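You operate a simulated robot arm through the tools that you are given. There is no shell and no other tool.

You are at the controls of a simulated robot arm. One attempt, no reset.

JOB
Seat the small purple band ring on the fixture turntable and clamp it.
Fine: open the blue clamp first, then shut the red and the blue clamp on the flange; the arm stays locked out.

It is judged by the outcome, as a careful person would: the job done as asked, and still so three seconds after it is handed in. It fails if anything else is knocked over, pushed out of place, dropped, spilled or broken.

ROBOT AND FRAMES
A 6-joint arm with a two-finger parallel gripper on a trunk, on a base that drives. Base frame: it is fixed to the floor where the robot stands at the start and does not move with it; the origin is under the middle of the robot, x ahead of it, y to its left, z up. Units: mm, degrees, N and s.
With the tool pointing down near the work surface it reaches from about 220 to 680 mm from the robot's upright axis, wherever it stands. Its first joint turns from -166.0 to 166.0 degrees. Places, roughly: arm isolator [600, 1800, 800]; blue turntable clamp [1400, 2200, 1000]; dark disc of the turntable [1200, 2300, 900]; fixture turntable [1200, 2300, 900]; red turntable clamp [1100, 2100, 1000]; small brown band ring, small purple band ring [2500, 1500, 1000]; yellow turntable clamp [1000, 2400, 1000]. Payload 4.1 kg.
Tool frame: the origin (TCP) lies between the finger pads and is the grasp point; the fingertips stand 23 mm ahead of it; z points along the fingers, y is the line along which they close. Largest opening 94 mm; finger width 38, thickness 10; the body of the gripper, 54 by 96 mm, starts 39 mm behind the TCP.
Orientation is that of the tool frame in the base frame, as a unit quaternion [w, x, y, z]. With the fingers straight down and closing along the base's y, the tool's x points along the base's -x, its y along +y and its z along -z.

CONTROLS
- The arm moves only by the tool jog_arm. Its argument "motion" is a list of rows, each a list of 7 numbers: the shift along the tool's x, y, z in mm, then the turn, a rotation vector about the tool's x, y, z in degrees, then the finger opening in mm, from 0 to 94. In form: [[dx, dy, dz, rx, ry, rz, hand], ...]. A call has 1 to 20 rows; each row is the pose to reach, as a shift and turn from the pose commanded when the call began, along the tool's axes at that moment. Rows are played at 5 a second. More than 50 mm and 8.6 degrees between two rows, or a gripper value outside its range, and nothing of the call is played. Where a pose cannot be reached the arm comes as near as it can. A force on the tool above 90 N (or 10 N above the force at the start of the call, whichever is more), or a blocked arm, ends the call early, and 0.2 s more pass. The fingers move at their own pace (about 45 mm/s each) and stop on an object; they squeeze with about 30 N. The grip force told is the motor's: it shows also when the fingers shut on nothing. Time passes only in rows, and 0.2 s behind the last, so rows that repeat a pose let the fingers close. The reply holds the time, the measured pose of the TCP, the force on the tool along the base axes, the opening and the grip force, in the units named above and with some noise, with the torque about the TCP (base axes, N m) and any sound that the robot's microphone picked up.
- Cameras (640 x 400 px; columns grow to the right, rows downward): "scene" is now at [29.2, 153, 1480.5]; the picture's right is [-0.15, -0.99, 0.00], its down [-0.51, 0.08, -0.86] and it looks along [0.85, -0.13, -0.51] (base axes); focal length 275 px, centre (320, 200). "wrist" rides on the gripper at [86, 16, -74] in the tool frame; the picture's right is [-0.18, 0.98, 0.00], its down [-0.58, -0.11, -0.81] and it looks along [-0.79, -0.15, 0.59] (tool axes); focal length 243 px, centre (320, 200). There is no depth. A picture from a camera that has moved, and an enlarged one, comes with that camera's place and axes in the base frame and with its lens.
- get_image(camera): a new picture of that camera. The clock stands still meanwhile.
- slide_trunk(by): slides the trunk up (or, below 0, down) by that many mm; the arm and the scene camera ride with it, the base frame stays. It gives what a move gives, with no picture.
- roll_base(legs): drives the robot by 1 to 6 legs, each [ahead, turn to the left] in mm and degrees, along the robot's own axes; the way and the turn of a leg run together, so that a leg with both is an arc; at most 1500 mm and 180 degrees a leg. The arm and the cameras ride along, it lands a little off, and it stops where it bumps. It gives what a move gives.
- pan_tilt(pan, tilt): turns the head with the scene camera to pan (to the left, within 155 degrees either way) and tilt (down, from -29 to 69), counted from straight ahead of the robot. It gives what a move gives.
- zoom(camera, box): a new picture of the part [left, top, right, bottom] of that camera's present view, enlarged. The clock stands still meanwhile.
- hand_in(): hands the job in; it is judged then, once.

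Nothing tells you exact positions but the pictures and the camera data. Unless the task says otherwise, let go and move clear before handing in.

The tools are called after "Request:" as a command line: name --pt "numbers of a row" for each row, then --argument value for the rest, lists and objects as JSON in quotes. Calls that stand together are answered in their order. jog_arm: Moves the arm, as the interface text tells. Its arguments: {"type":"object","properties":{"motion":{"type":"array","items":{"type":"array","items":{"type":"number"}}}},"required":["motion"]} The other tools are called the same way: slide_trunk (by) slides the trunk up or down; roll_base (legs) drives the base; pan_tilt (pan, tilt) turns the head that bears the scene camera; get_image (camera) takes a picture; zoom (camera, box) takes an enlarged picture of a part of a camera's view; hand_in () hands the job in.

At the start:

```text
clock: 0.0
ee_pos: [458.5, 156.0, 1238.8]
tool_rot: [0.001, 0.0, 1.0, -0.001]
ft_force: [-0.4, 0.2, 1.2]
wrist_torque: [0.01, 0.02, 0.0]
grip_width: 94.1
grasp_force: 0.1
trunk travel left (down, up): [-425.0, 165.0]
robot x, y, heading: [-1.7, 0.4, -0.1]
head pan, tilt: [-8.5, 30.8]
```

scene: 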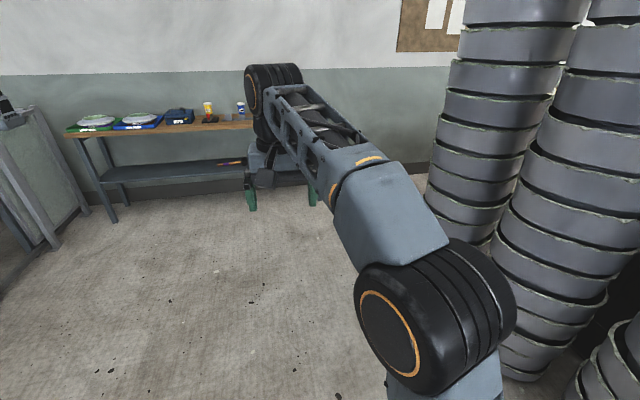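
wrist: 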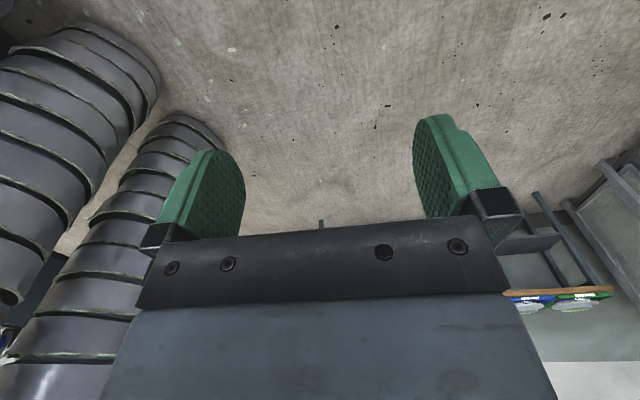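

I see a workbench on the left and stacks of grey rings on the right. I'll look around towards the fixture and the ring places first.

Request:
pan_tilt --pan 60 --tilt 15

Request:
get_image --camera "scene"

Request:
pan_tilt --pan 30 --tilt 15

Request:
get_image --camera "scene"

```text
clock: 1.4
ee_pos: [457.6, 155.7, 1237.6]
tool_rot: [-0.001, 0.001, 1.0, 0.0]
ft_force: [0.3, 0.4, 0.4]
wrist_torque: [0.01, -0.02, 0.0]
grip_width: 94.0
grasp_force: 0.2
trunk travel left (down, up): [-425.0, 165.0]
robot x, y, heading: [0.1, -0.4, 0.1]
head pan, tilt: [60.0, 15.0]
```

```text
taken
camera scene: at [-13.2, 247.2, 1505.9], right [0.87, -0.5, 0.0], down [-0.13, -0.22, -0.97], along [0.48, 0.84, -0.26], focal length 275 px, centre (320, 200)
```

scene: 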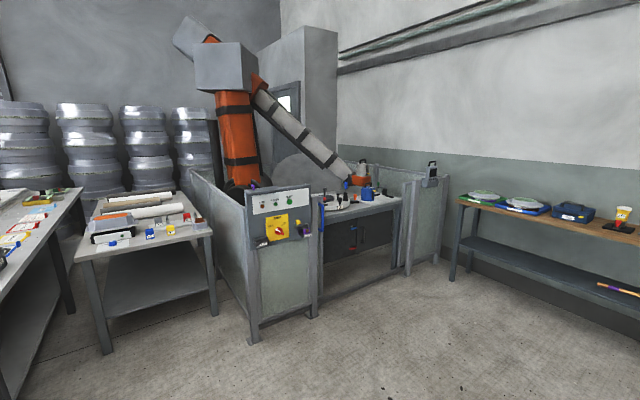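

```text
clock: 2.4
ee_pos: [457.6, 155.3, 1238.0]
tool_rot: [0.0, 0.0, 1.0, 0.0]
ft_force: [0.5, 0.1, 0.3]
wrist_torque: [0.01, -0.04, 0.02]
grip_width: 93.9
grasp_force: 0.0
trunk travel left (down, up): [-425.0, 165.0]
robot x, y, heading: [1.0, -0.7, -0.3]
head pan, tilt: [30.0, 15.0]
```

```text
taken
camera scene: at [20.9, 213.1, 1505.9], right [0.5, -0.87, 0.0], down [-0.22, -0.13, -0.97], along [0.84, 0.48, -0.26], focal length 275 px, centre (320, 200)
```

scene: 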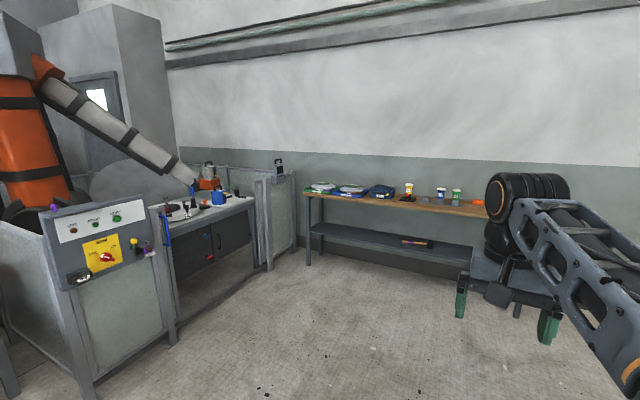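

Request:
zoom --camera "scene" --box '[140, 150, 300, 250]'

Request:
zoom --camera "scene" --box '[300, 160, 500, 285]'

Request:
zoom --camera "scene" --box '[40, 190, 168, 300]'

```text
4.00 times, centred on (220, 200) of scene
camera zoom: at [20.9, 213.1, 1505.9], right [0.5, -0.87, 0.0], down [-0.22, -0.13, -0.97], along [0.84, 0.48, -0.26], focal length 1099 px, centre (720, 200)
```

zoom: 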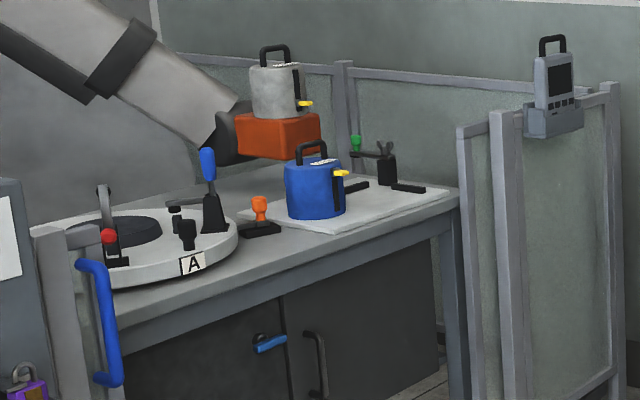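

```text
3.20 times, centred on (400, 222) of scene
camera zoom: at [20.9, 213.1, 1505.9], right [0.5, -0.87, 0.0], down [-0.22, -0.13, -0.97], along [0.84, 0.48, -0.26], focal length 879 px, centre (64, 128)
```

zoom: 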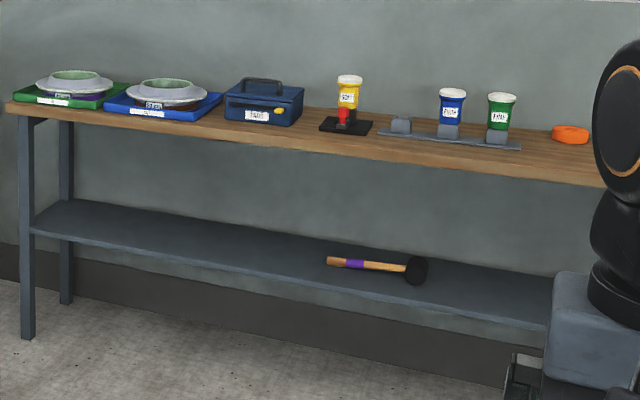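

```text
3.64 times, centred on (104, 245) of scene
camera zoom: at [20.9, 213.1, 1505.9], right [0.5, -0.87, 0.0], down [-0.22, -0.13, -0.97], along [0.84, 0.48, -0.26], focal length 999 px, centre (1106, 36)
```

zoom: 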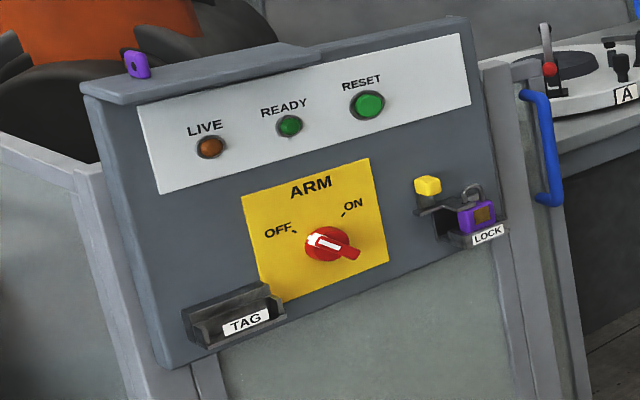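

The ring-like parts sit in trays on the wooden bench near (2450,1500), and the cell with the turntable is at left with the isolator panel. I'll drive partway and look closer at both.

Request:
roll_base --legs '[[0, 40], [1300, 0]]'

Request:
pan_tilt --pan 55 --tilt 20

Request:
get_image --camera "scene"

Request:
pan_tilt --pan -20 --tilt 20

Request:
get_image --camera "scene"

```text
clock: 10.8
ee_pos: [1241.9, 1255.2, 1236.5]
tool_rot: [-0.001, -0.341, 0.94, 0.0]
ft_force: [-0.3, 0.8, 0.9]
wrist_torque: [0.04, -0.02, 0.02]
grip_width: 94.2
grasp_force: 0.1
trunk travel left (down, up): [-425.0, 165.0]
robot x, y, heading: [991.8, 842.1, 39.9]
head pan, tilt: [30.0, 15.0]
```

```text
clock: 11.7
ee_pos: [1243.1, 1255.1, 1237.4]
tool_rot: [0.001, -0.341, 0.94, -0.001]
ft_force: [0.2, -0.9, 0.0]
wrist_torque: [0.0, -0.02, 0.02]
grip_width: 94.1
grasp_force: 0.1
trunk travel left (down, up): [-425.0, 165.0]
robot x, y, heading: [991.7, 844.6, 39.8]
head pan, tilt: [55.0, 20.0]
```

```text
taken
camera scene: at [830.7, 1024.1, 1497.7], right [1.0, 0.08, 0.0], down [0.03, -0.34, -0.94], along [-0.08, 0.94, -0.34], focal length 275 px, centre (320, 200)
```

scene: 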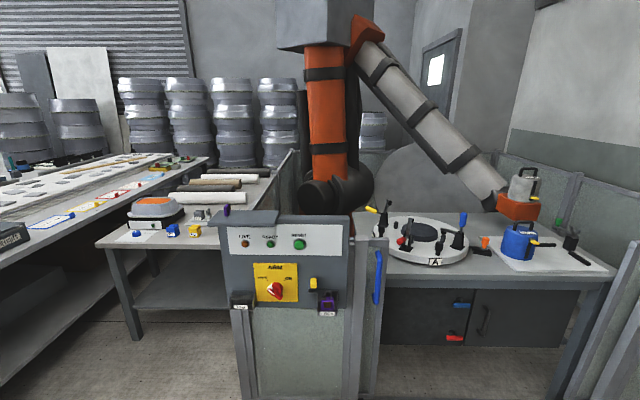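

```text
clock: 13.1
ee_pos: [1243.3, 1255.2, 1238.6]
tool_rot: [0.0, -0.341, 0.94, 0.0]
ft_force: [0.2, 0.4, 0.7]
wrist_torque: [0.01, -0.02, 0.0]
grip_width: 93.6
grasp_force: 0.0
trunk travel left (down, up): [-425.0, 165.0]
robot x, y, heading: [992.4, 839.5, 39.9]
head pan, tilt: [-20.0, 20.0]
```

```text
taken
camera scene: at [926.1, 963.0, 1497.7], right [0.34, -0.94, 0.0], down [-0.32, -0.12, -0.94], along [0.88, 0.32, -0.34], focal length 275 px, centre (320, 200)
```

scene: 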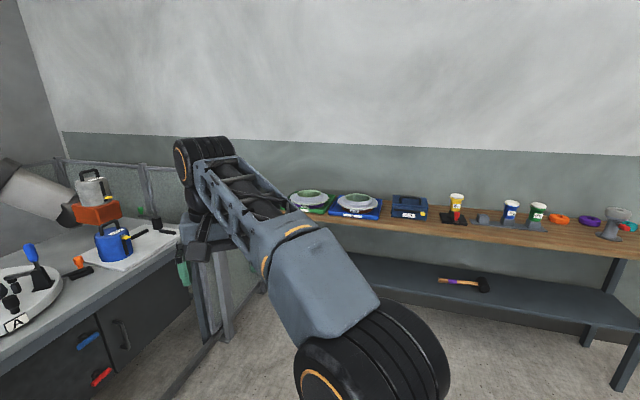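

Request:
zoom --camera "scene" --box '[280, 175, 440, 235]'

Request:
zoom --camera "scene" --box '[430, 175, 640, 300]'

Request:
pan_tilt --pan 45 --tilt 25

Request:
zoom --camera "scene" --box '[240, 180, 400, 300]'

Request:
get_image --camera "scene"

```text
4.00 times, centred on (360, 205) of scene
camera zoom: at [926.1, 963.0, 1497.7], right [0.34, -0.94, 0.0], down [-0.32, -0.12, -0.94], along [0.88, 0.32, -0.34], focal length 1099 px, centre (160, 180)
```

zoom: 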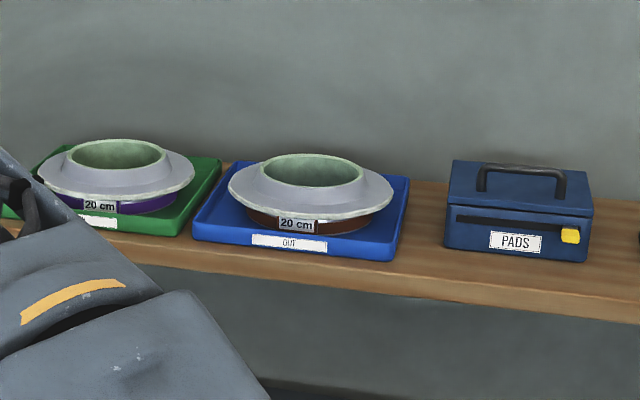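

```text
3.05 times, centred on (535, 238) of scene
camera zoom: at [926.1, 963.0, 1497.7], right [0.34, -0.94, 0.0], down [-0.32, -0.12, -0.94], along [0.88, 0.32, -0.34], focal length 837 px, centre (-335, 86)
```

zoom: 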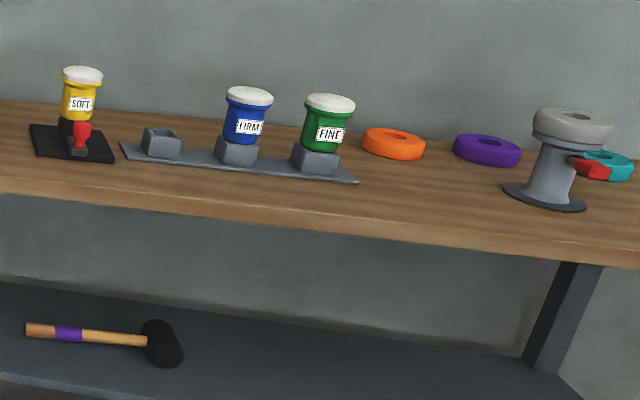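

```text
clock: 14.5
ee_pos: [1243.3, 1254.8, 1237.7]
tool_rot: [0.001, -0.34, 0.94, 0.0]
ft_force: [0.1, 0.8, 0.5]
wrist_torque: [-0.01, 0.02, -0.05]
grip_width: 93.9
grasp_force: 0.0
trunk travel left (down, up): [-425.0, 165.0]
robot x, y, heading: [993.5, 843.0, 39.6]
head pan, tilt: [45.0, 25.0]
```

```text
3.33 times, centred on (320, 240) of scene
camera zoom: at [846.9, 1023.1, 1489.6], right [1.0, -0.09, 0.0], down [-0.04, -0.42, -0.91], along [0.08, 0.9, -0.42], focal length 916 px, centre (320, 67)
```

zoom: 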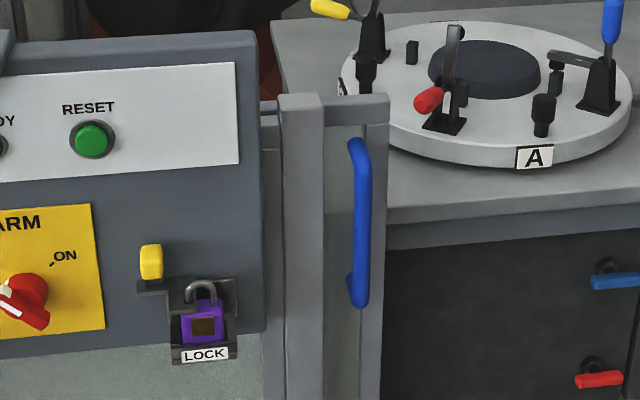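

```text
taken
camera scene: at [846.9, 1023.1, 1489.6], right [1.0, -0.09, 0.0], down [-0.04, -0.42, -0.91], along [0.08, 0.9, -0.42], focal length 275 px, centre (320, 200)
```

scene: 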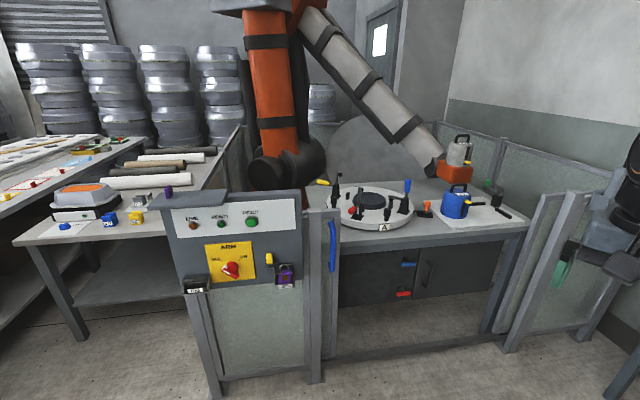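

The purple-band ring ("20 cm") sits in the green tray and the brown one in the blue tray. The isolator knob seems to point at OFF with a lock in the holder. I'll drive up to the bench for the ring.

Request:
roll_base --legs '[[900, 0], [0, -39.6]]'

Request:
pan_tilt --pan 0 --tilt 40

Request:
get_image --camera "scene"

Request:
get_image --camera "wrist"

```text
clock: 21.1
ee_pos: [2139.7, 1581.1, 1236.9]
tool_rot: [0.0, -0.005, 1.0, -0.001]
ft_force: [-0.3, -0.4, -0.3]
wrist_torque: [0.0, -0.02, -0.01]
grip_width: 94.1
grasp_force: 0.1
trunk travel left (down, up): [-425.0, 165.0]
robot x, y, heading: [1679.2, 1419.8, 0.7]
head pan, tilt: [45.0, 25.0]
```

```text
clock: 22.2
ee_pos: [2139.8, 1581.5, 1238.3]
tool_rot: [0.001, -0.004, 1.0, 0.0]
ft_force: [0.9, -0.2, -0.2]
wrist_torque: [-0.01, -0.01, -0.03]
grip_width: 94.1
grasp_force: 0.0
trunk travel left (down, up): [-425.0, 165.0]
robot x, y, heading: [1682.1, 1422.4, 0.5]
head pan, tilt: [0.0, 40.0]
```

```text
taken
camera scene: at [1706.7, 1587.5, 1466.4], right [0.01, -1.0, 0.0], down [-0.64, -0.01, -0.77], along [0.77, 0.01, -0.64], focal length 275 px, centre (320, 200)
```

scene: 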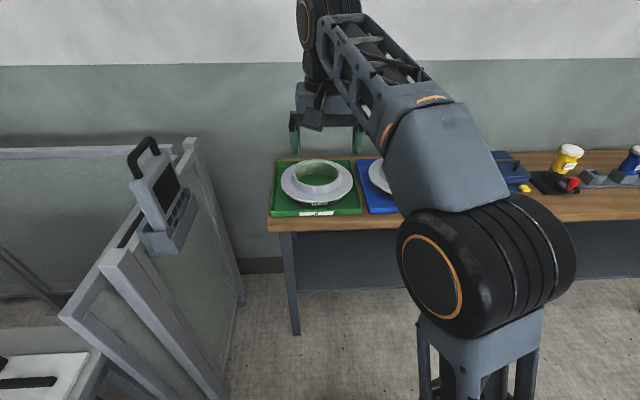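

```text
taken
camera wrist: at [2053.2, 1595.8, 1312.4], right [0.18, 0.98, 0.0], down [0.58, -0.1, 0.81], along [0.79, -0.14, -0.59], focal length 243 px, centre (320, 200)
```

wrist: 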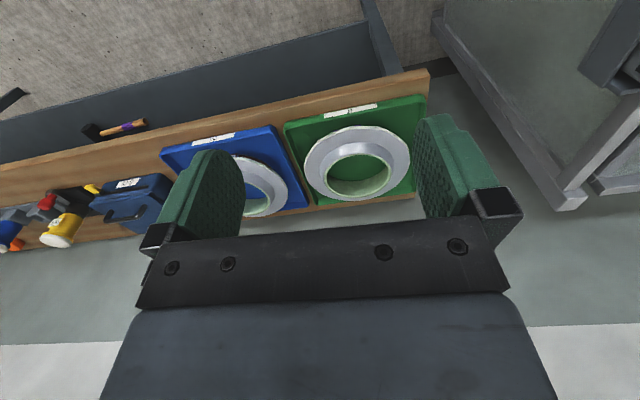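

Request:
zoom --camera "scene" --box '[256, 140, 400, 230]'

Request:
zoom --camera "wrist" --box '[270, 80, 440, 220]'

Request:
pan_tilt --pan 120 --tilt 30

Request:
get_image --camera "scene"

```text
4.44 times, centred on (328, 185) of scene
camera zoom: at [1706.7, 1587.5, 1466.4], right [0.01, -1.0, 0.0], down [-0.64, -0.01, -0.77], along [0.77, 0.01, -0.64], focal length 1221 px, centre (284, 267)
```

zoom: 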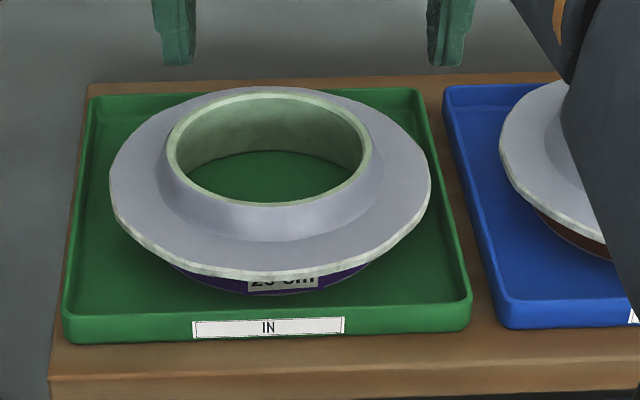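

```text
2.86 times, centred on (355, 150) of wrist
camera zoom: at [2053.2, 1595.8, 1312.4], right [0.18, 0.98, 0.0], down [0.58, -0.1, 0.81], along [0.79, -0.14, -0.59], focal length 693 px, centre (220, 343)
```

zoom: 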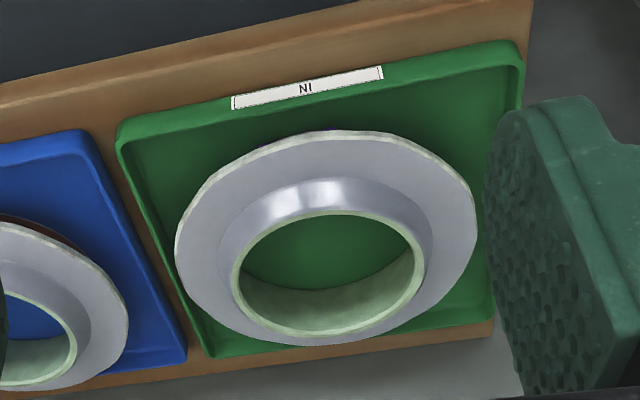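

```text
clock: 24.2
ee_pos: [2140.2, 1581.5, 1238.1]
tool_rot: [-0.001, -0.004, 1.0, 0.0]
ft_force: [-0.2, 0.3, -0.1]
wrist_torque: [-0.01, -0.01, 0.0]
grip_width: 93.9
grasp_force: 0.0
trunk travel left (down, up): [-425.0, 165.0]
robot x, y, heading: [1681.7, 1420.3, 0.3]
head pan, tilt: [120.0, 30.0]
```

```text
taken
camera scene: at [1575.7, 1664.5, 1481.7], right [0.86, 0.51, 0.0], down [0.25, -0.43, -0.87], along [-0.44, 0.75, -0.5], focal length 275 px, centre (320, 200)
```

scene: 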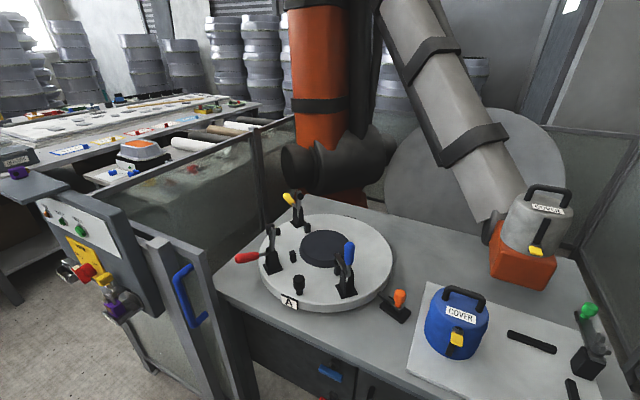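

Request:
zoom --camera "scene" --box '[215, 180, 425, 315]'

Request:
zoom --camera "scene" --box '[30, 190, 220, 330]'

Request:
zoom --camera "scene" --box '[400, 170, 640, 400]'

```text
2.96 times, centred on (320, 248) of scene
camera zoom: at [1575.7, 1664.5, 1481.7], right [0.86, 0.51, 0.0], down [0.25, -0.43, -0.87], along [-0.44, 0.75, -0.5], focal length 814 px, centre (320, 59)
```

zoom: 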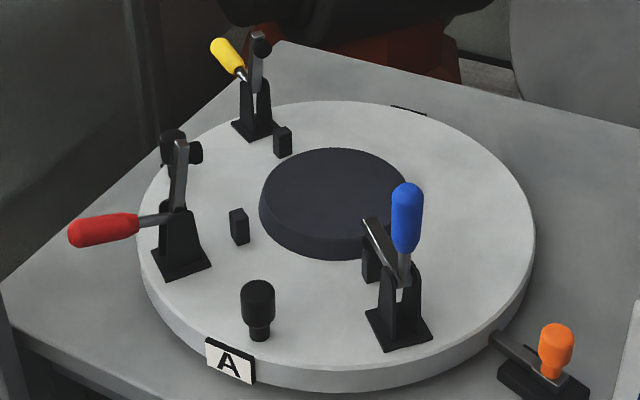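

```text
2.86 times, centred on (125, 260) of scene
camera zoom: at [1575.7, 1664.5, 1481.7], right [0.86, 0.51, 0.0], down [0.25, -0.43, -0.87], along [-0.44, 0.75, -0.5], focal length 785 px, centre (877, 29)
```

zoom: 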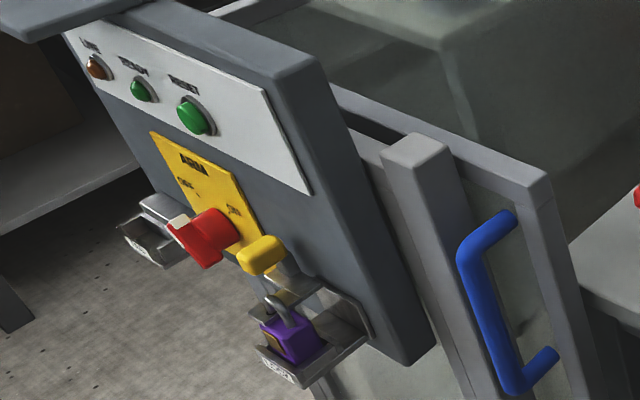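

```text
1.74 times, centred on (520, 285) of scene
camera zoom: at [1575.7, 1664.5, 1481.7], right [0.86, 0.51, 0.0], down [0.25, -0.43, -0.87], along [-0.44, 0.75, -0.5], focal length 478 px, centre (-28, 52)
```

zoom: 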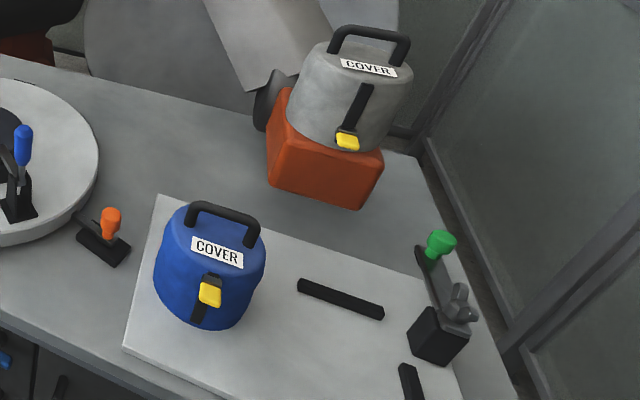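

The ring (flange about 230 mm, neck bore about 135 mm) is near (2420,1605,~950), too far out for the arm, so I'll drive 210 mm ahead and look at it from closer.

Request:
roll_base --legs '[[210, 0]]'

Request:
pan_tilt --pan 0 --tilt 50

Request:
get_image --camera "scene"

Request:
get_image --camera "wrist"

```text
clock: 25.9
ee_pos: [2352.7, 1581.4, 1237.8]
tool_rot: [0.001, -0.004, 1.0, 0.0]
ft_force: [0.0, -0.2, 0.1]
wrist_torque: [0.01, -0.03, 0.02]
grip_width: 94.0
grasp_force: 0.0
trunk travel left (down, up): [-425.0, 165.0]
robot x, y, heading: [1898.9, 1425.2, 0.2]
head pan, tilt: [120.0, 30.0]
```

```text
clock: 27.9
ee_pos: [2352.0, 1583.0, 1237.2]
tool_rot: [0.0, -0.003, 1.0, 0.0]
ft_force: [-0.3, -0.2, -0.2]
wrist_torque: [0.0, 0.01, -0.01]
grip_width: 93.9
grasp_force: 0.1
trunk travel left (down, up): [-425.0, 165.0]
robot x, y, heading: [1893.4, 1421.7, 0.4]
head pan, tilt: [0.0, 50.0]
```

```text
taken
camera scene: at [1911.2, 1589.1, 1452.2], right [0.01, -1.0, 0.0], down [-0.77, -0.01, -0.64], along [0.64, 0.0, -0.77], focal length 275 px, centre (320, 200)
```

scene: 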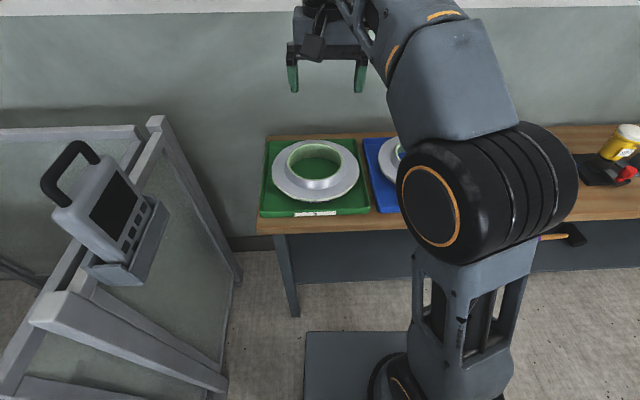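

```text
taken
camera wrist: at [2265.8, 1596.8, 1312.3], right [0.18, 0.98, 0.0], down [0.58, -0.1, 0.81], along [0.79, -0.14, -0.59], focal length 243 px, centre (320, 200)
```

wrist: 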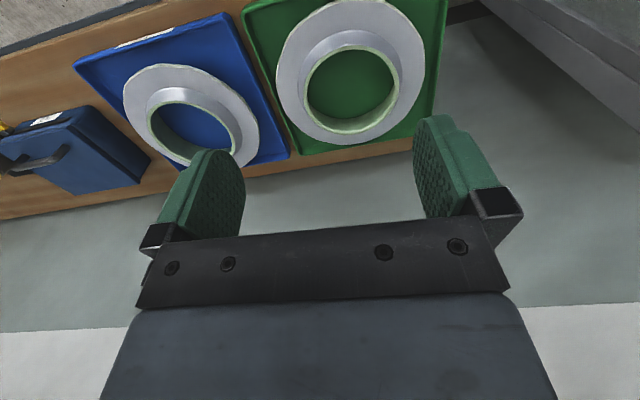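

The robot is within reach of the ring now. I'll rotate the tool +90° so the fingers close radially on the ring's neck wall, then measure with the wrist camera.

Request:
jog_arm --pt "0 0 0 0 0 8.2 94" --pt "0 0 0 0 0 16.4 94" --pt "0 0 0 0 0 24.6 94" --pt "0 0 0 0 0 32.8 94" --pt "0 0 0 0 0 41 94" --pt "0 0 0 0 0 49.2 94" --pt "0 0 0 0 0 57.4 94" --pt "0 0 0 0 0 65.6 94" --pt "0 0 0 0 0 73.8 94" --pt "0 0 0 0 0 82 94" --pt "0 0 0 0 0 90 94"

Request:
get_image --camera "wrist"

```text
clock: 30.3
ee_pos: [2351.9, 1581.9, 1236.8]
tool_rot: [0.0, 0.705, 0.709, 0.0]
ft_force: [-0.4, 0.2, -0.3]
wrist_torque: [0.0, 0.0, 0.0]
grip_width: 94.1
grasp_force: 0.1
trunk travel left (down, up): [-425.0, 165.0]
robot x, y, heading: [1895.2, 1418.9, 0.2]
head pan, tilt: [0.0, 50.0]
```

```text
taken
camera wrist: at [2368.0, 1668.0, 1312.1], right [0.98, -0.18, 0.0], down [-0.11, -0.58, 0.81], along [-0.15, -0.79, -0.59], focal length 243 px, centre (320, 200)
```

wrist: 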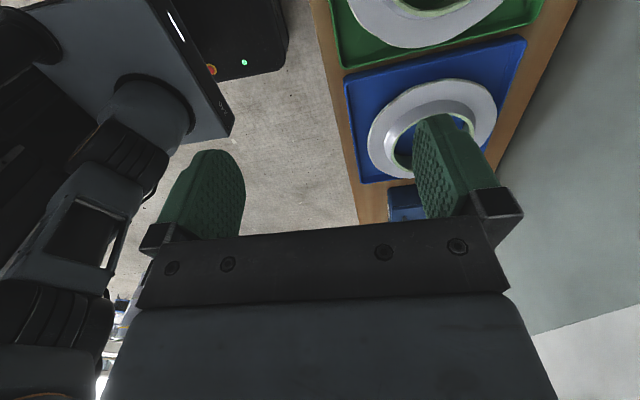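

Request:
zoom --camera "scene" --box '[250, 120, 378, 220]'

Request:
slide_trunk --by -160

Request:
get_image --camera "scene"

Request:
zoom --camera "scene" --box '[250, 80, 378, 180]'

```text
4.00 times, centred on (314, 170) of scene
camera zoom: at [1911.2, 1589.1, 1452.2], right [0.01, -1.0, 0.0], down [-0.77, -0.01, -0.64], along [0.64, 0.0, -0.77], focal length 1099 px, centre (344, 320)
```

zoom: 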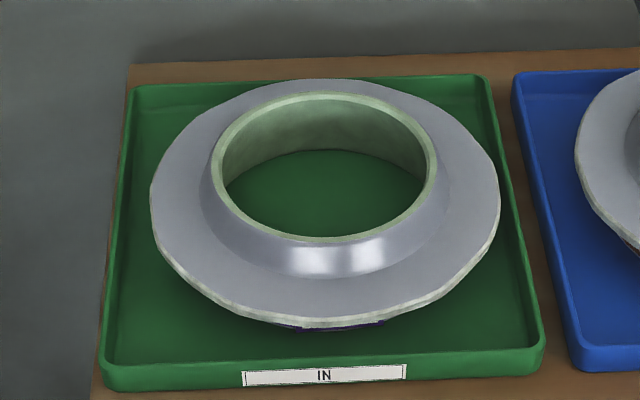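

```text
clock: 32.1
ee_pos: [2353.4, 1582.4, 1077.9]
tool_rot: [0.0, 0.705, 0.709, 0.0]
ft_force: [0.2, 0.1, -0.1]
wrist_torque: [-0.05, -0.01, 0.0]
grip_width: 94.0
grasp_force: 0.0
trunk travel left (down, up): [-265.0, 325.0]
robot x, y, heading: [1898.4, 1423.5, 0.7]
head pan, tilt: [0.0, 50.0]
```

```text
taken
camera scene: at [1911.2, 1589.0, 1292.2], right [0.01, -1.0, 0.0], down [-0.77, -0.01, -0.64], along [0.64, 0.0, -0.77], focal length 275 px, centre (320, 200)
```

scene: 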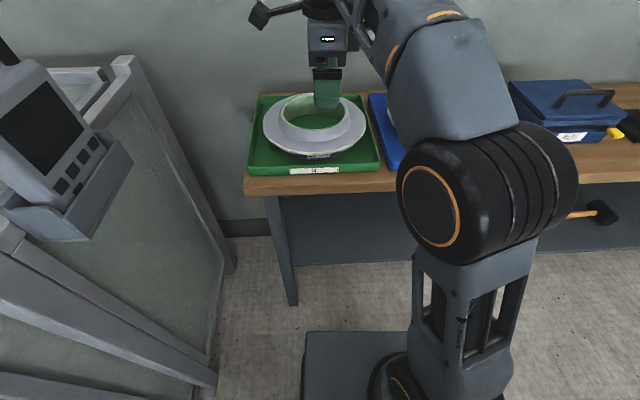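

```text
4.00 times, centred on (314, 130) of scene
camera zoom: at [1911.2, 1589.0, 1292.2], right [0.01, -1.0, 0.0], down [-0.77, -0.01, -0.64], along [0.64, 0.0, -0.77], focal length 1099 px, centre (344, 480)
```

zoom: 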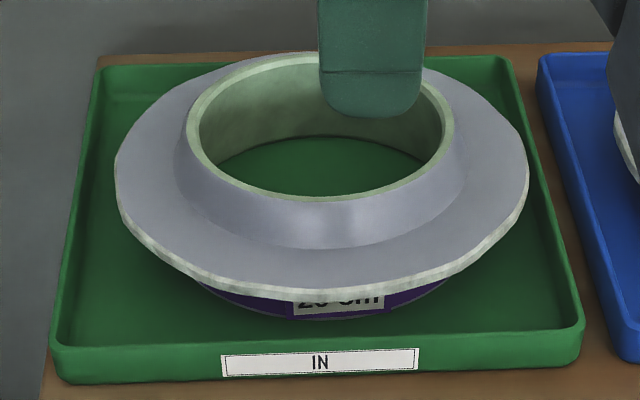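

Triangulating from two trunk heights: ring centre ≈ (2497,1608), neck rim z≈927 (outer dia ~158, bore ~146), flange radius ~127 at z≈900–908. I'll grip the near side with one finger in the bore and one outside the flange edge; first hover just above.

Request:
jog_arm --pt "13 22 0 0 0 0 94" --pt "26 44 0 0 0 0 94" --pt "26 44 40 0 0 0 94" --pt "26 44 80 0 0 0 94" --pt "26 44 115 0 0 0 94" --pt "26 44 115 0 0 0 94"

Request:
zoom --camera "scene" --box '[230, 50, 390, 180]'

Request:
get_image --camera "wrist"

```text
clock: 33.5
ee_pos: [2396.0, 1607.2, 964.1]
tool_rot: [0.0, 0.704, 0.71, 0.0]
ft_force: [-0.7, -0.5, -0.2]
wrist_torque: [-0.01, -0.01, 0.02]
grip_width: 93.9
grasp_force: 0.1
trunk travel left (down, up): [-265.0, 325.0]
robot x, y, heading: [1893.7, 1420.4, 0.6]
head pan, tilt: [0.0, 50.0]
```

```text
3.08 times, centred on (310, 115) of scene
camera zoom: at [1911.3, 1589.1, 1292.1], right [0.01, -1.0, 0.0], down [-0.77, -0.01, -0.64], along [0.64, 0.0, -0.77], focal length 845 px, centre (351, 462)
```

zoom: 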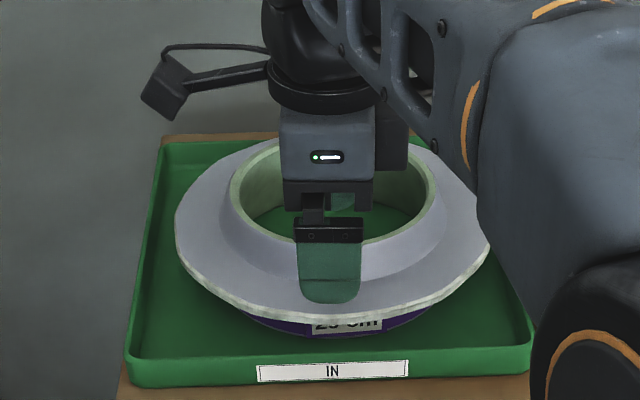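

```text
taken
camera wrist: at [2411.4, 1691.8, 1038.4], right [0.98, -0.18, 0.0], down [-0.11, -0.58, 0.81], along [-0.14, -0.79, -0.59], focal length 243 px, centre (320, 200)
```

wrist: 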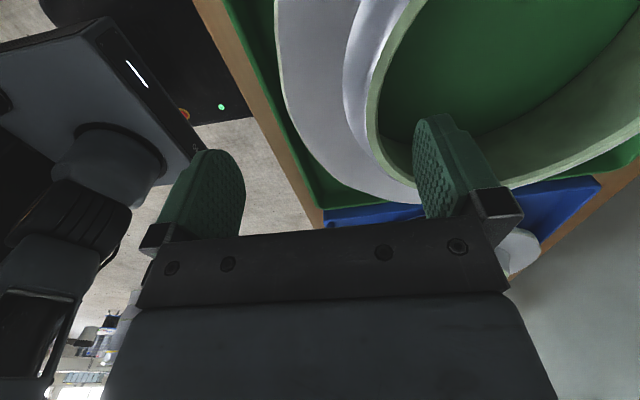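

The fingers line up: inner one over the bore, outer one just off the flange. Descending to z≈913 and closing gently.

Request:
jog_arm --pt "0 0 25 0 0 0 94" --pt "0 0 50 0 0 0 94" --pt "0 0 50 0 0 0 94"

Request:
zoom --camera "scene" --box '[230, 50, 390, 180]'

Request:
get_image --camera "wrist"

```text
clock: 34.3
ee_pos: [2395.6, 1607.3, 913.0]
tool_rot: [0.001, 0.705, 0.709, 0.0]
ft_force: [-0.2, -0.4, -0.1]
wrist_torque: [-0.01, -0.03, 0.0]
grip_width: 94.3
grasp_force: 0.1
trunk travel left (down, up): [-265.0, 325.0]
robot x, y, heading: [1896.6, 1423.4, 0.3]
head pan, tilt: [0.0, 50.0]
```

```text
3.08 times, centred on (310, 115) of scene
camera zoom: at [1911.3, 1589.1, 1292.2], right [0.01, -1.0, 0.0], down [-0.77, -0.01, -0.64], along [0.64, 0.0, -0.77], focal length 845 px, centre (351, 462)
```

zoom: 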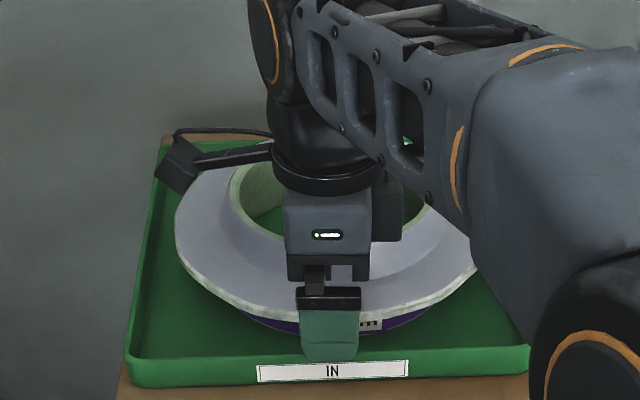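

```text
taken
camera wrist: at [2410.7, 1692.8, 987.3], right [0.98, -0.18, 0.0], down [-0.1, -0.58, 0.81], along [-0.14, -0.79, -0.59], focal length 243 px, centre (320, 200)
```

wrist: 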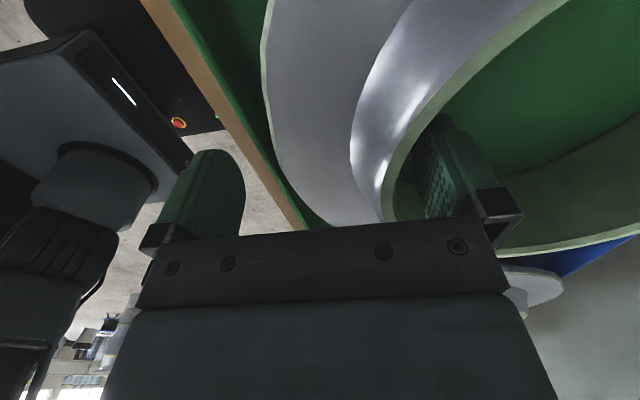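

Request:
jog_arm --pt "0 0 0 0 0 0 60" --pt "0 0 0 0 0 0 40" --pt "0 0 0 0 0 0 20" --pt "0 0 0 0 0 0 0" --pt "0 0 0 0 0 0 0" --pt "0 0 0 0 0 0 0"

Request:
zoom --camera "scene" --box '[230, 50, 390, 180]'

Request:
get_image --camera "wrist"

```text
clock: 35.7
ee_pos: [2394.3, 1607.2, 912.7]
tool_rot: [0.0, 0.704, 0.71, 0.0]
ft_force: [-1.6, 0.4, 0.3]
wrist_torque: [0.07, 0.46, 0.04]
grip_width: 55.5
grasp_force: 30.2
trunk travel left (down, up): [-265.0, 325.0]
robot x, y, heading: [1893.2, 1422.9, 0.6]
head pan, tilt: [0.0, 50.0]
```

```text
3.08 times, centred on (310, 115) of scene
camera zoom: at [1911.1, 1589.0, 1292.2], right [0.01, -1.0, 0.0], down [-0.77, -0.01, -0.64], along [0.64, 0.0, -0.77], focal length 845 px, centre (351, 462)
```

zoom: 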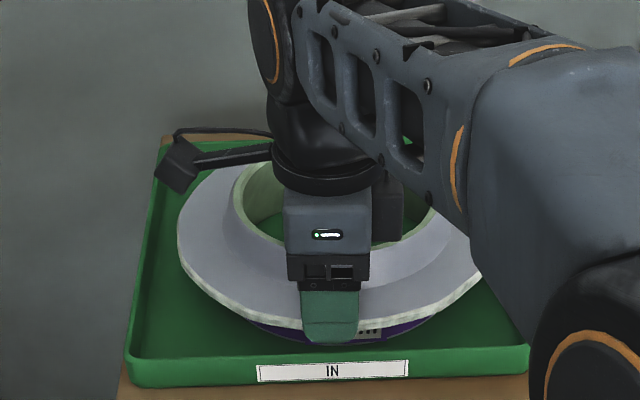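

```text
taken
camera wrist: at [2410.5, 1692.8, 987.5], right [0.98, -0.18, 0.0], down [-0.1, -0.58, 0.81], along [-0.14, -0.79, -0.59], focal length 243 px, centre (320, 200)
```

wrist: 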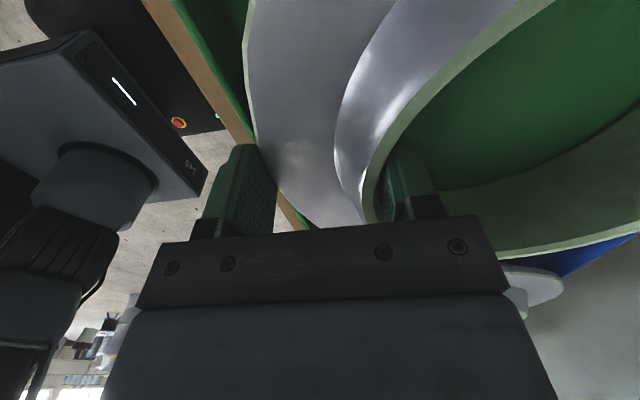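

The ring is gripped at 55.5 mm. The blue clamp must be opened before placing, so I'll only do a small test lift now to learn the weight, then set it back.

Request:
jog_arm --pt "0 0 -5 0 0 0 0" --pt "0 0 -10 0 0 0 0" --pt "0 0 -20 0 0 0 0" --pt "0 0 -20 0 0 0 0" --pt "0 0 -20 0 0 0 0"

Request:
zoom --camera "scene" --box '[230, 50, 390, 180]'

Request:
get_image --camera "wrist"

```text
clock: 36.9
ee_pos: [2396.3, 1608.1, 932.4]
tool_rot: [0.0, 0.706, 0.709, 0.0]
ft_force: [0.5, -0.6, -4.1]
wrist_torque: [0.0, 0.35, -0.01]
grip_width: 55.3
grasp_force: 30.1
trunk travel left (down, up): [-265.0, 325.0]
robot x, y, heading: [1897.6, 1421.8, 0.6]
head pan, tilt: [0.0, 50.0]
```

```text
3.08 times, centred on (310, 115) of scene
camera zoom: at [1911.5, 1589.1, 1292.1], right [0.01, -1.0, 0.0], down [-0.77, -0.01, -0.64], along [0.64, 0.0, -0.77], focal length 845 px, centre (351, 462)
```

zoom: 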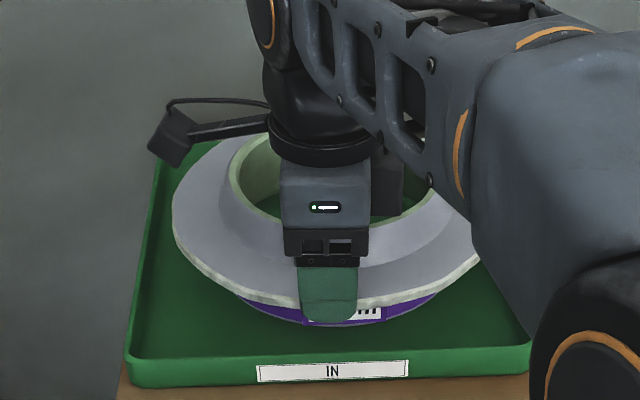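

```text
taken
camera wrist: at [2410.9, 1693.7, 1006.4], right [0.98, -0.18, 0.0], down [-0.1, -0.58, 0.81], along [-0.14, -0.79, -0.59], focal length 243 px, centre (320, 200)
```

wrist: 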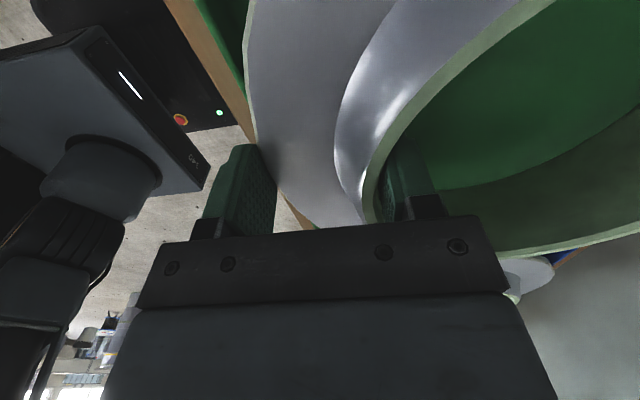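

The ring weighs only about 0.4 kg and holds steady. I'll put it back down, release, and go open the blue clamp first.

Request:
jog_arm --pt "0 0 10 0 0 0 0" --pt "0 0 18 0 0 0 0" --pt "0 0 20 0 0 0 0" --pt "0 0 20 0 0 0 0" --pt "0 0 20 0 0 0 60" --pt "0 0 20 0 0 0 80" --pt "0 0 20 0 0 0 94" --pt "0 0 20 0 0 0 94"

Request:
jog_arm --pt "0 0 -30 0 0 0 94" --pt "0 0 -70 0 0 0 94" --pt "0 0 -110 0 0 0 94" --pt "0 0 -150 0 0 0 94" --pt "0 0 -190 0 0 0 94" --pt "0 0 -190 0 0 0 94"

Request:
zoom --camera "scene" --box '[230, 50, 390, 180]'

```text
clock: 38.7
ee_pos: [2396.8, 1608.3, 911.9]
tool_rot: [0.0, 0.704, 0.71, 0.001]
ft_force: [-0.3, 0.2, 0.0]
wrist_torque: [-0.02, 0.01, 0.02]
grip_width: 94.0
grasp_force: 0.0
trunk travel left (down, up): [-265.0, 325.0]
robot x, y, heading: [1897.7, 1422.2, 0.3]
head pan, tilt: [0.0, 50.0]
```

```text
clock: 40.1
ee_pos: [2388.8, 1606.2, 1091.8]
tool_rot: [0.001, 0.705, 0.709, 0.0]
ft_force: [-0.8, 0.3, 0.0]
wrist_torque: [0.0, -0.02, -0.02]
grip_width: 94.2
grasp_force: 0.1
out of reach, approached as far as the arm can: row 5, 6
trunk travel left (down, up): [-265.0, 325.0]
robot x, y, heading: [1896.2, 1421.3, 0.5]
head pan, tilt: [0.0, 50.0]
```

```text
3.08 times, centred on (310, 115) of scene
camera zoom: at [1911.0, 1589.0, 1292.2], right [0.01, -1.0, 0.0], down [-0.77, -0.01, -0.64], along [0.64, 0.0, -0.77], focal length 845 px, centre (351, 462)
```

zoom: 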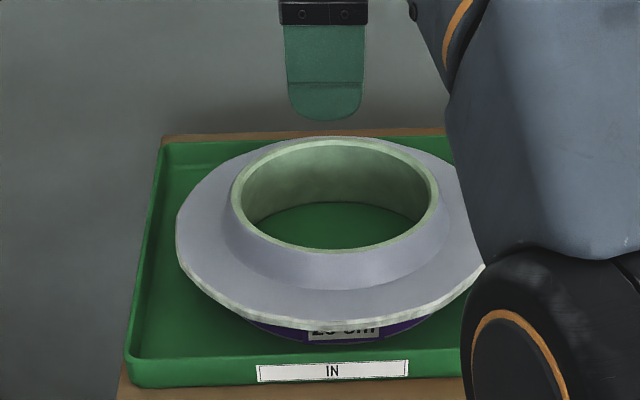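

The ring is back undisturbed. Now I'll raise the trunk, back off and drive to the turntable facing it.

Request:
slide_trunk --by 160

Request:
roll_base --legs '[[-420, 0], [0, 135], [280, 0], [0, -45.5]]'

Request:
pan_tilt --pan 0 --tilt 35

Request:
get_image --camera "scene"

Request:
get_image --camera "wrist"

```text
clock: 41.9
ee_pos: [2388.3, 1604.6, 1251.7]
tool_rot: [0.001, 0.704, 0.71, 0.001]
ft_force: [-0.6, 0.7, 0.0]
wrist_torque: [0.0, -0.01, -0.01]
grip_width: 93.8
grasp_force: 0.1
trunk travel left (down, up): [-425.0, 165.0]
robot x, y, heading: [1895.5, 1422.6, 0.5]
head pan, tilt: [0.0, 50.0]
```

```text
clock: 53.8
ee_pos: [1079.4, 2097.9, 1251.5]
tool_rot: [0.001, -0.01, 1.0, 0.001]
ft_force: [-0.1, -0.3, -0.6]
wrist_torque: [0.02, 0.03, -0.01]
grip_width: 94.1
grasp_force: 0.0
trunk travel left (down, up): [-425.0, 165.0]
robot x, y, heading: [1270.2, 1608.1, 91.2]
head pan, tilt: [0.0, 50.0]
```

```text
clock: 54.6
ee_pos: [1079.3, 2098.4, 1251.7]
tool_rot: [-0.001, -0.01, 1.0, 0.001]
ft_force: [-0.6, -0.9, -0.2]
wrist_torque: [-0.01, -0.02, 0.02]
grip_width: 94.0
grasp_force: 0.1
trunk travel left (down, up): [-425.0, 165.0]
robot x, y, heading: [1270.3, 1603.9, 91.5]
head pan, tilt: [0.0, 35.0]
```

```text
taken
camera scene: at [1102.1, 1632.2, 1473.8], right [1.0, 0.02, 0.0], down [0.01, -0.57, -0.82], along [-0.02, 0.82, -0.57], focal length 275 px, centre (320, 200)
```

scene: 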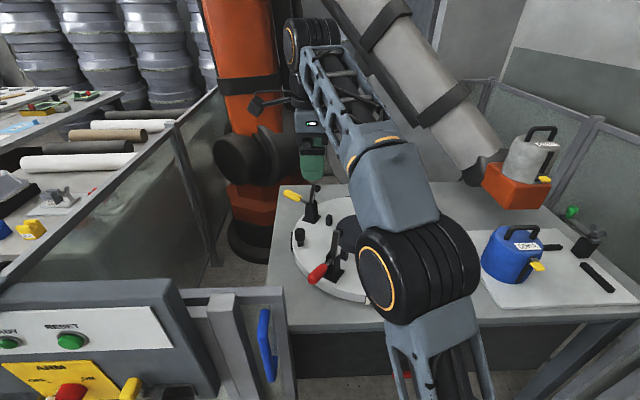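

```text
taken
camera wrist: at [992.5, 2112.0, 1326.2], right [0.16, 0.99, 0.0], down [0.58, -0.1, 0.81], along [0.8, -0.13, -0.59], focal length 243 px, centre (320, 200)
```

wrist: 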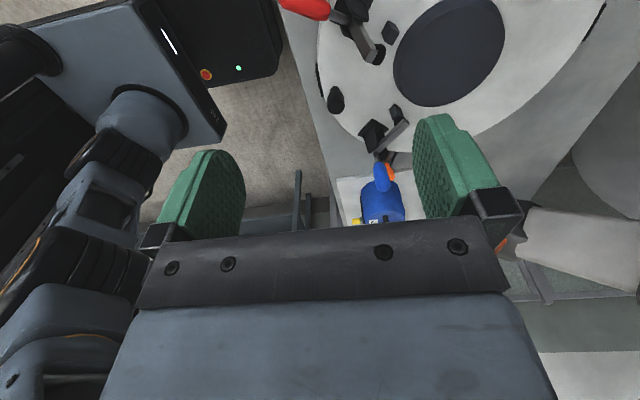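

Request:
pan_tilt --pan 35 --tilt 55

Request:
get_image --camera "scene"

Request:
zoom --camera "scene" --box '[120, 180, 320, 305]'

```text
clock: 55.6
ee_pos: [1079.9, 2098.9, 1251.6]
tool_rot: [0.001, -0.01, 1.0, 0.001]
ft_force: [-0.3, -0.6, 0.3]
wrist_torque: [0.0, -0.01, -0.02]
grip_width: 93.9
grasp_force: 0.0
trunk travel left (down, up): [-425.0, 165.0]
robot x, y, heading: [1269.5, 1609.3, 91.5]
head pan, tilt: [35.0, 55.0]
```

```text
taken
camera scene: at [1061.4, 1602.4, 1445.7], right [0.81, 0.59, 0.0], down [0.48, -0.66, -0.57], along [-0.34, 0.46, -0.82], focal length 275 px, centre (320, 200)
```

scene: 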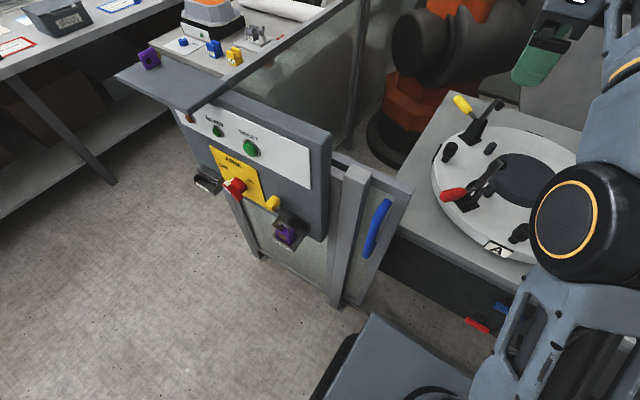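

```text
3.20 times, centred on (220, 242) of scene
camera zoom: at [1061.4, 1602.4, 1445.7], right [0.81, 0.59, 0.0], down [0.48, -0.66, -0.57], along [-0.34, 0.46, -0.82], focal length 879 px, centre (640, 64)
```

zoom: 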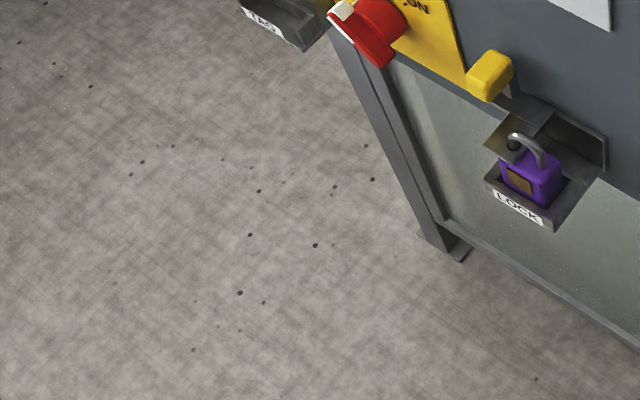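

The isolator knob is at OFF and the purple padlock's shackle is through the hasp plate, so the arm is already locked out and I leave it alone. Now I'll bring the gripper over the blue clamp, turned so its closing axis is parallel to the clamp pivot and the camera stays on the outside.

Request:
jog_arm --pt "-18 2 3 0 0 -8.15 94" --pt "-36 4 6 0 0 -16.3 94" --pt "-54 6 9 0 0 -24.45 94" --pt "-72 8 12 0 0 -32.6 94" --pt "-90 10 15 0 0 -40.75 94" --pt "-108 12 18 0 0 -48.9 94" --pt "-126 14 21 0 0 -57.05 94" --pt "-144 16 24 0 0 -65.2 94" --pt "-162 18 27 0 0 -73.35 94" --pt "-180 20 30 0 0 -81.5 94" --pt "-198 22 33 0 0 -89.65 94" --pt "-216 24 36 0 0 -97.8 94" --pt "-234 26 39 0 0 -105.95 94" --pt "-252 28 42 0 0 -114.1 94" --pt "-270 30 45 0 0 -122.25 94" --pt "-285 30 48 0 0 -130.4 94" --pt "-300 30 50 0 0 -138.5 94" --pt "-300 30 50 0 0 -138.5 94"

Request:
pan_tilt --pan -10 --tilt 40

Request:
get_image --camera "scene"

Request:
get_image --camera "wrist"

```text
clock: 59.4
ee_pos: [1379.1, 2134.8, 1201.5]
tool_rot: [-0.002, 0.939, -0.343, 0.0]
ft_force: [-0.2, 0.3, 0.0]
wrist_torque: [0.0, -0.01, 0.0]
grip_width: 93.9
grasp_force: 0.1
trunk travel left (down, up): [-425.0, 165.0]
robot x, y, heading: [1270.6, 1605.3, 91.1]
head pan, tilt: [35.0, 55.0]
```

```text
clock: 60.5
ee_pos: [1377.6, 2134.6, 1202.4]
tool_rot: [-0.001, 0.939, -0.345, 0.0]
ft_force: [-0.4, -0.1, -0.4]
wrist_torque: [0.01, -0.02, -0.01]
grip_width: 94.2
grasp_force: 0.0
trunk travel left (down, up): [-425.0, 165.0]
robot x, y, heading: [1267.6, 1608.4, 91.2]
head pan, tilt: [-10.0, 40.0]
```

```text
taken
camera scene: at [1117.0, 1628.2, 1466.3], right [0.99, -0.15, 0.0], down [-0.1, -0.64, -0.77], along [0.12, 0.76, -0.64], focal length 275 px, centre (320, 200)
```

scene: 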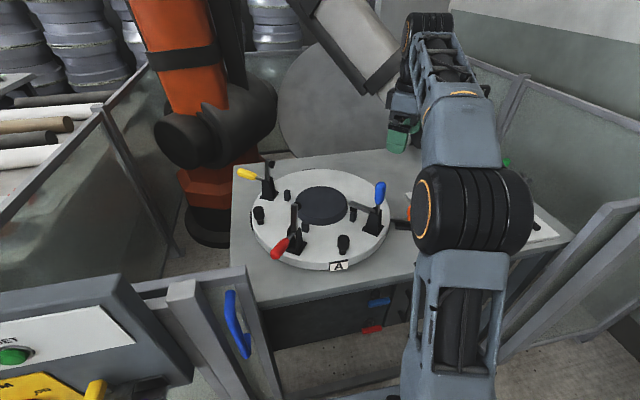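

```text
taken
camera wrist: at [1433.6, 2065.5, 1276.4], right [-0.78, -0.63, 0.0], down [-0.37, 0.46, 0.81], along [-0.51, 0.63, -0.59], focal length 243 px, centre (320, 200)
```

wrist: 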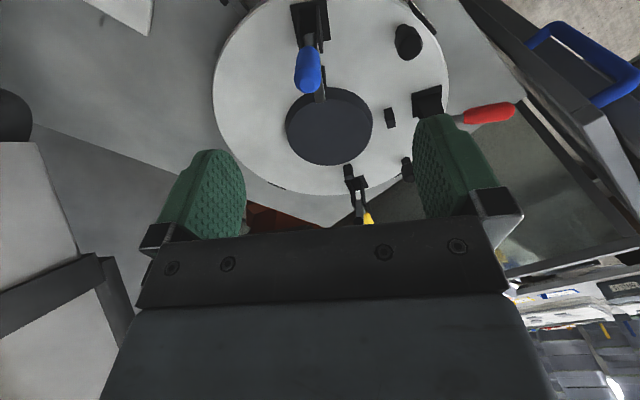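

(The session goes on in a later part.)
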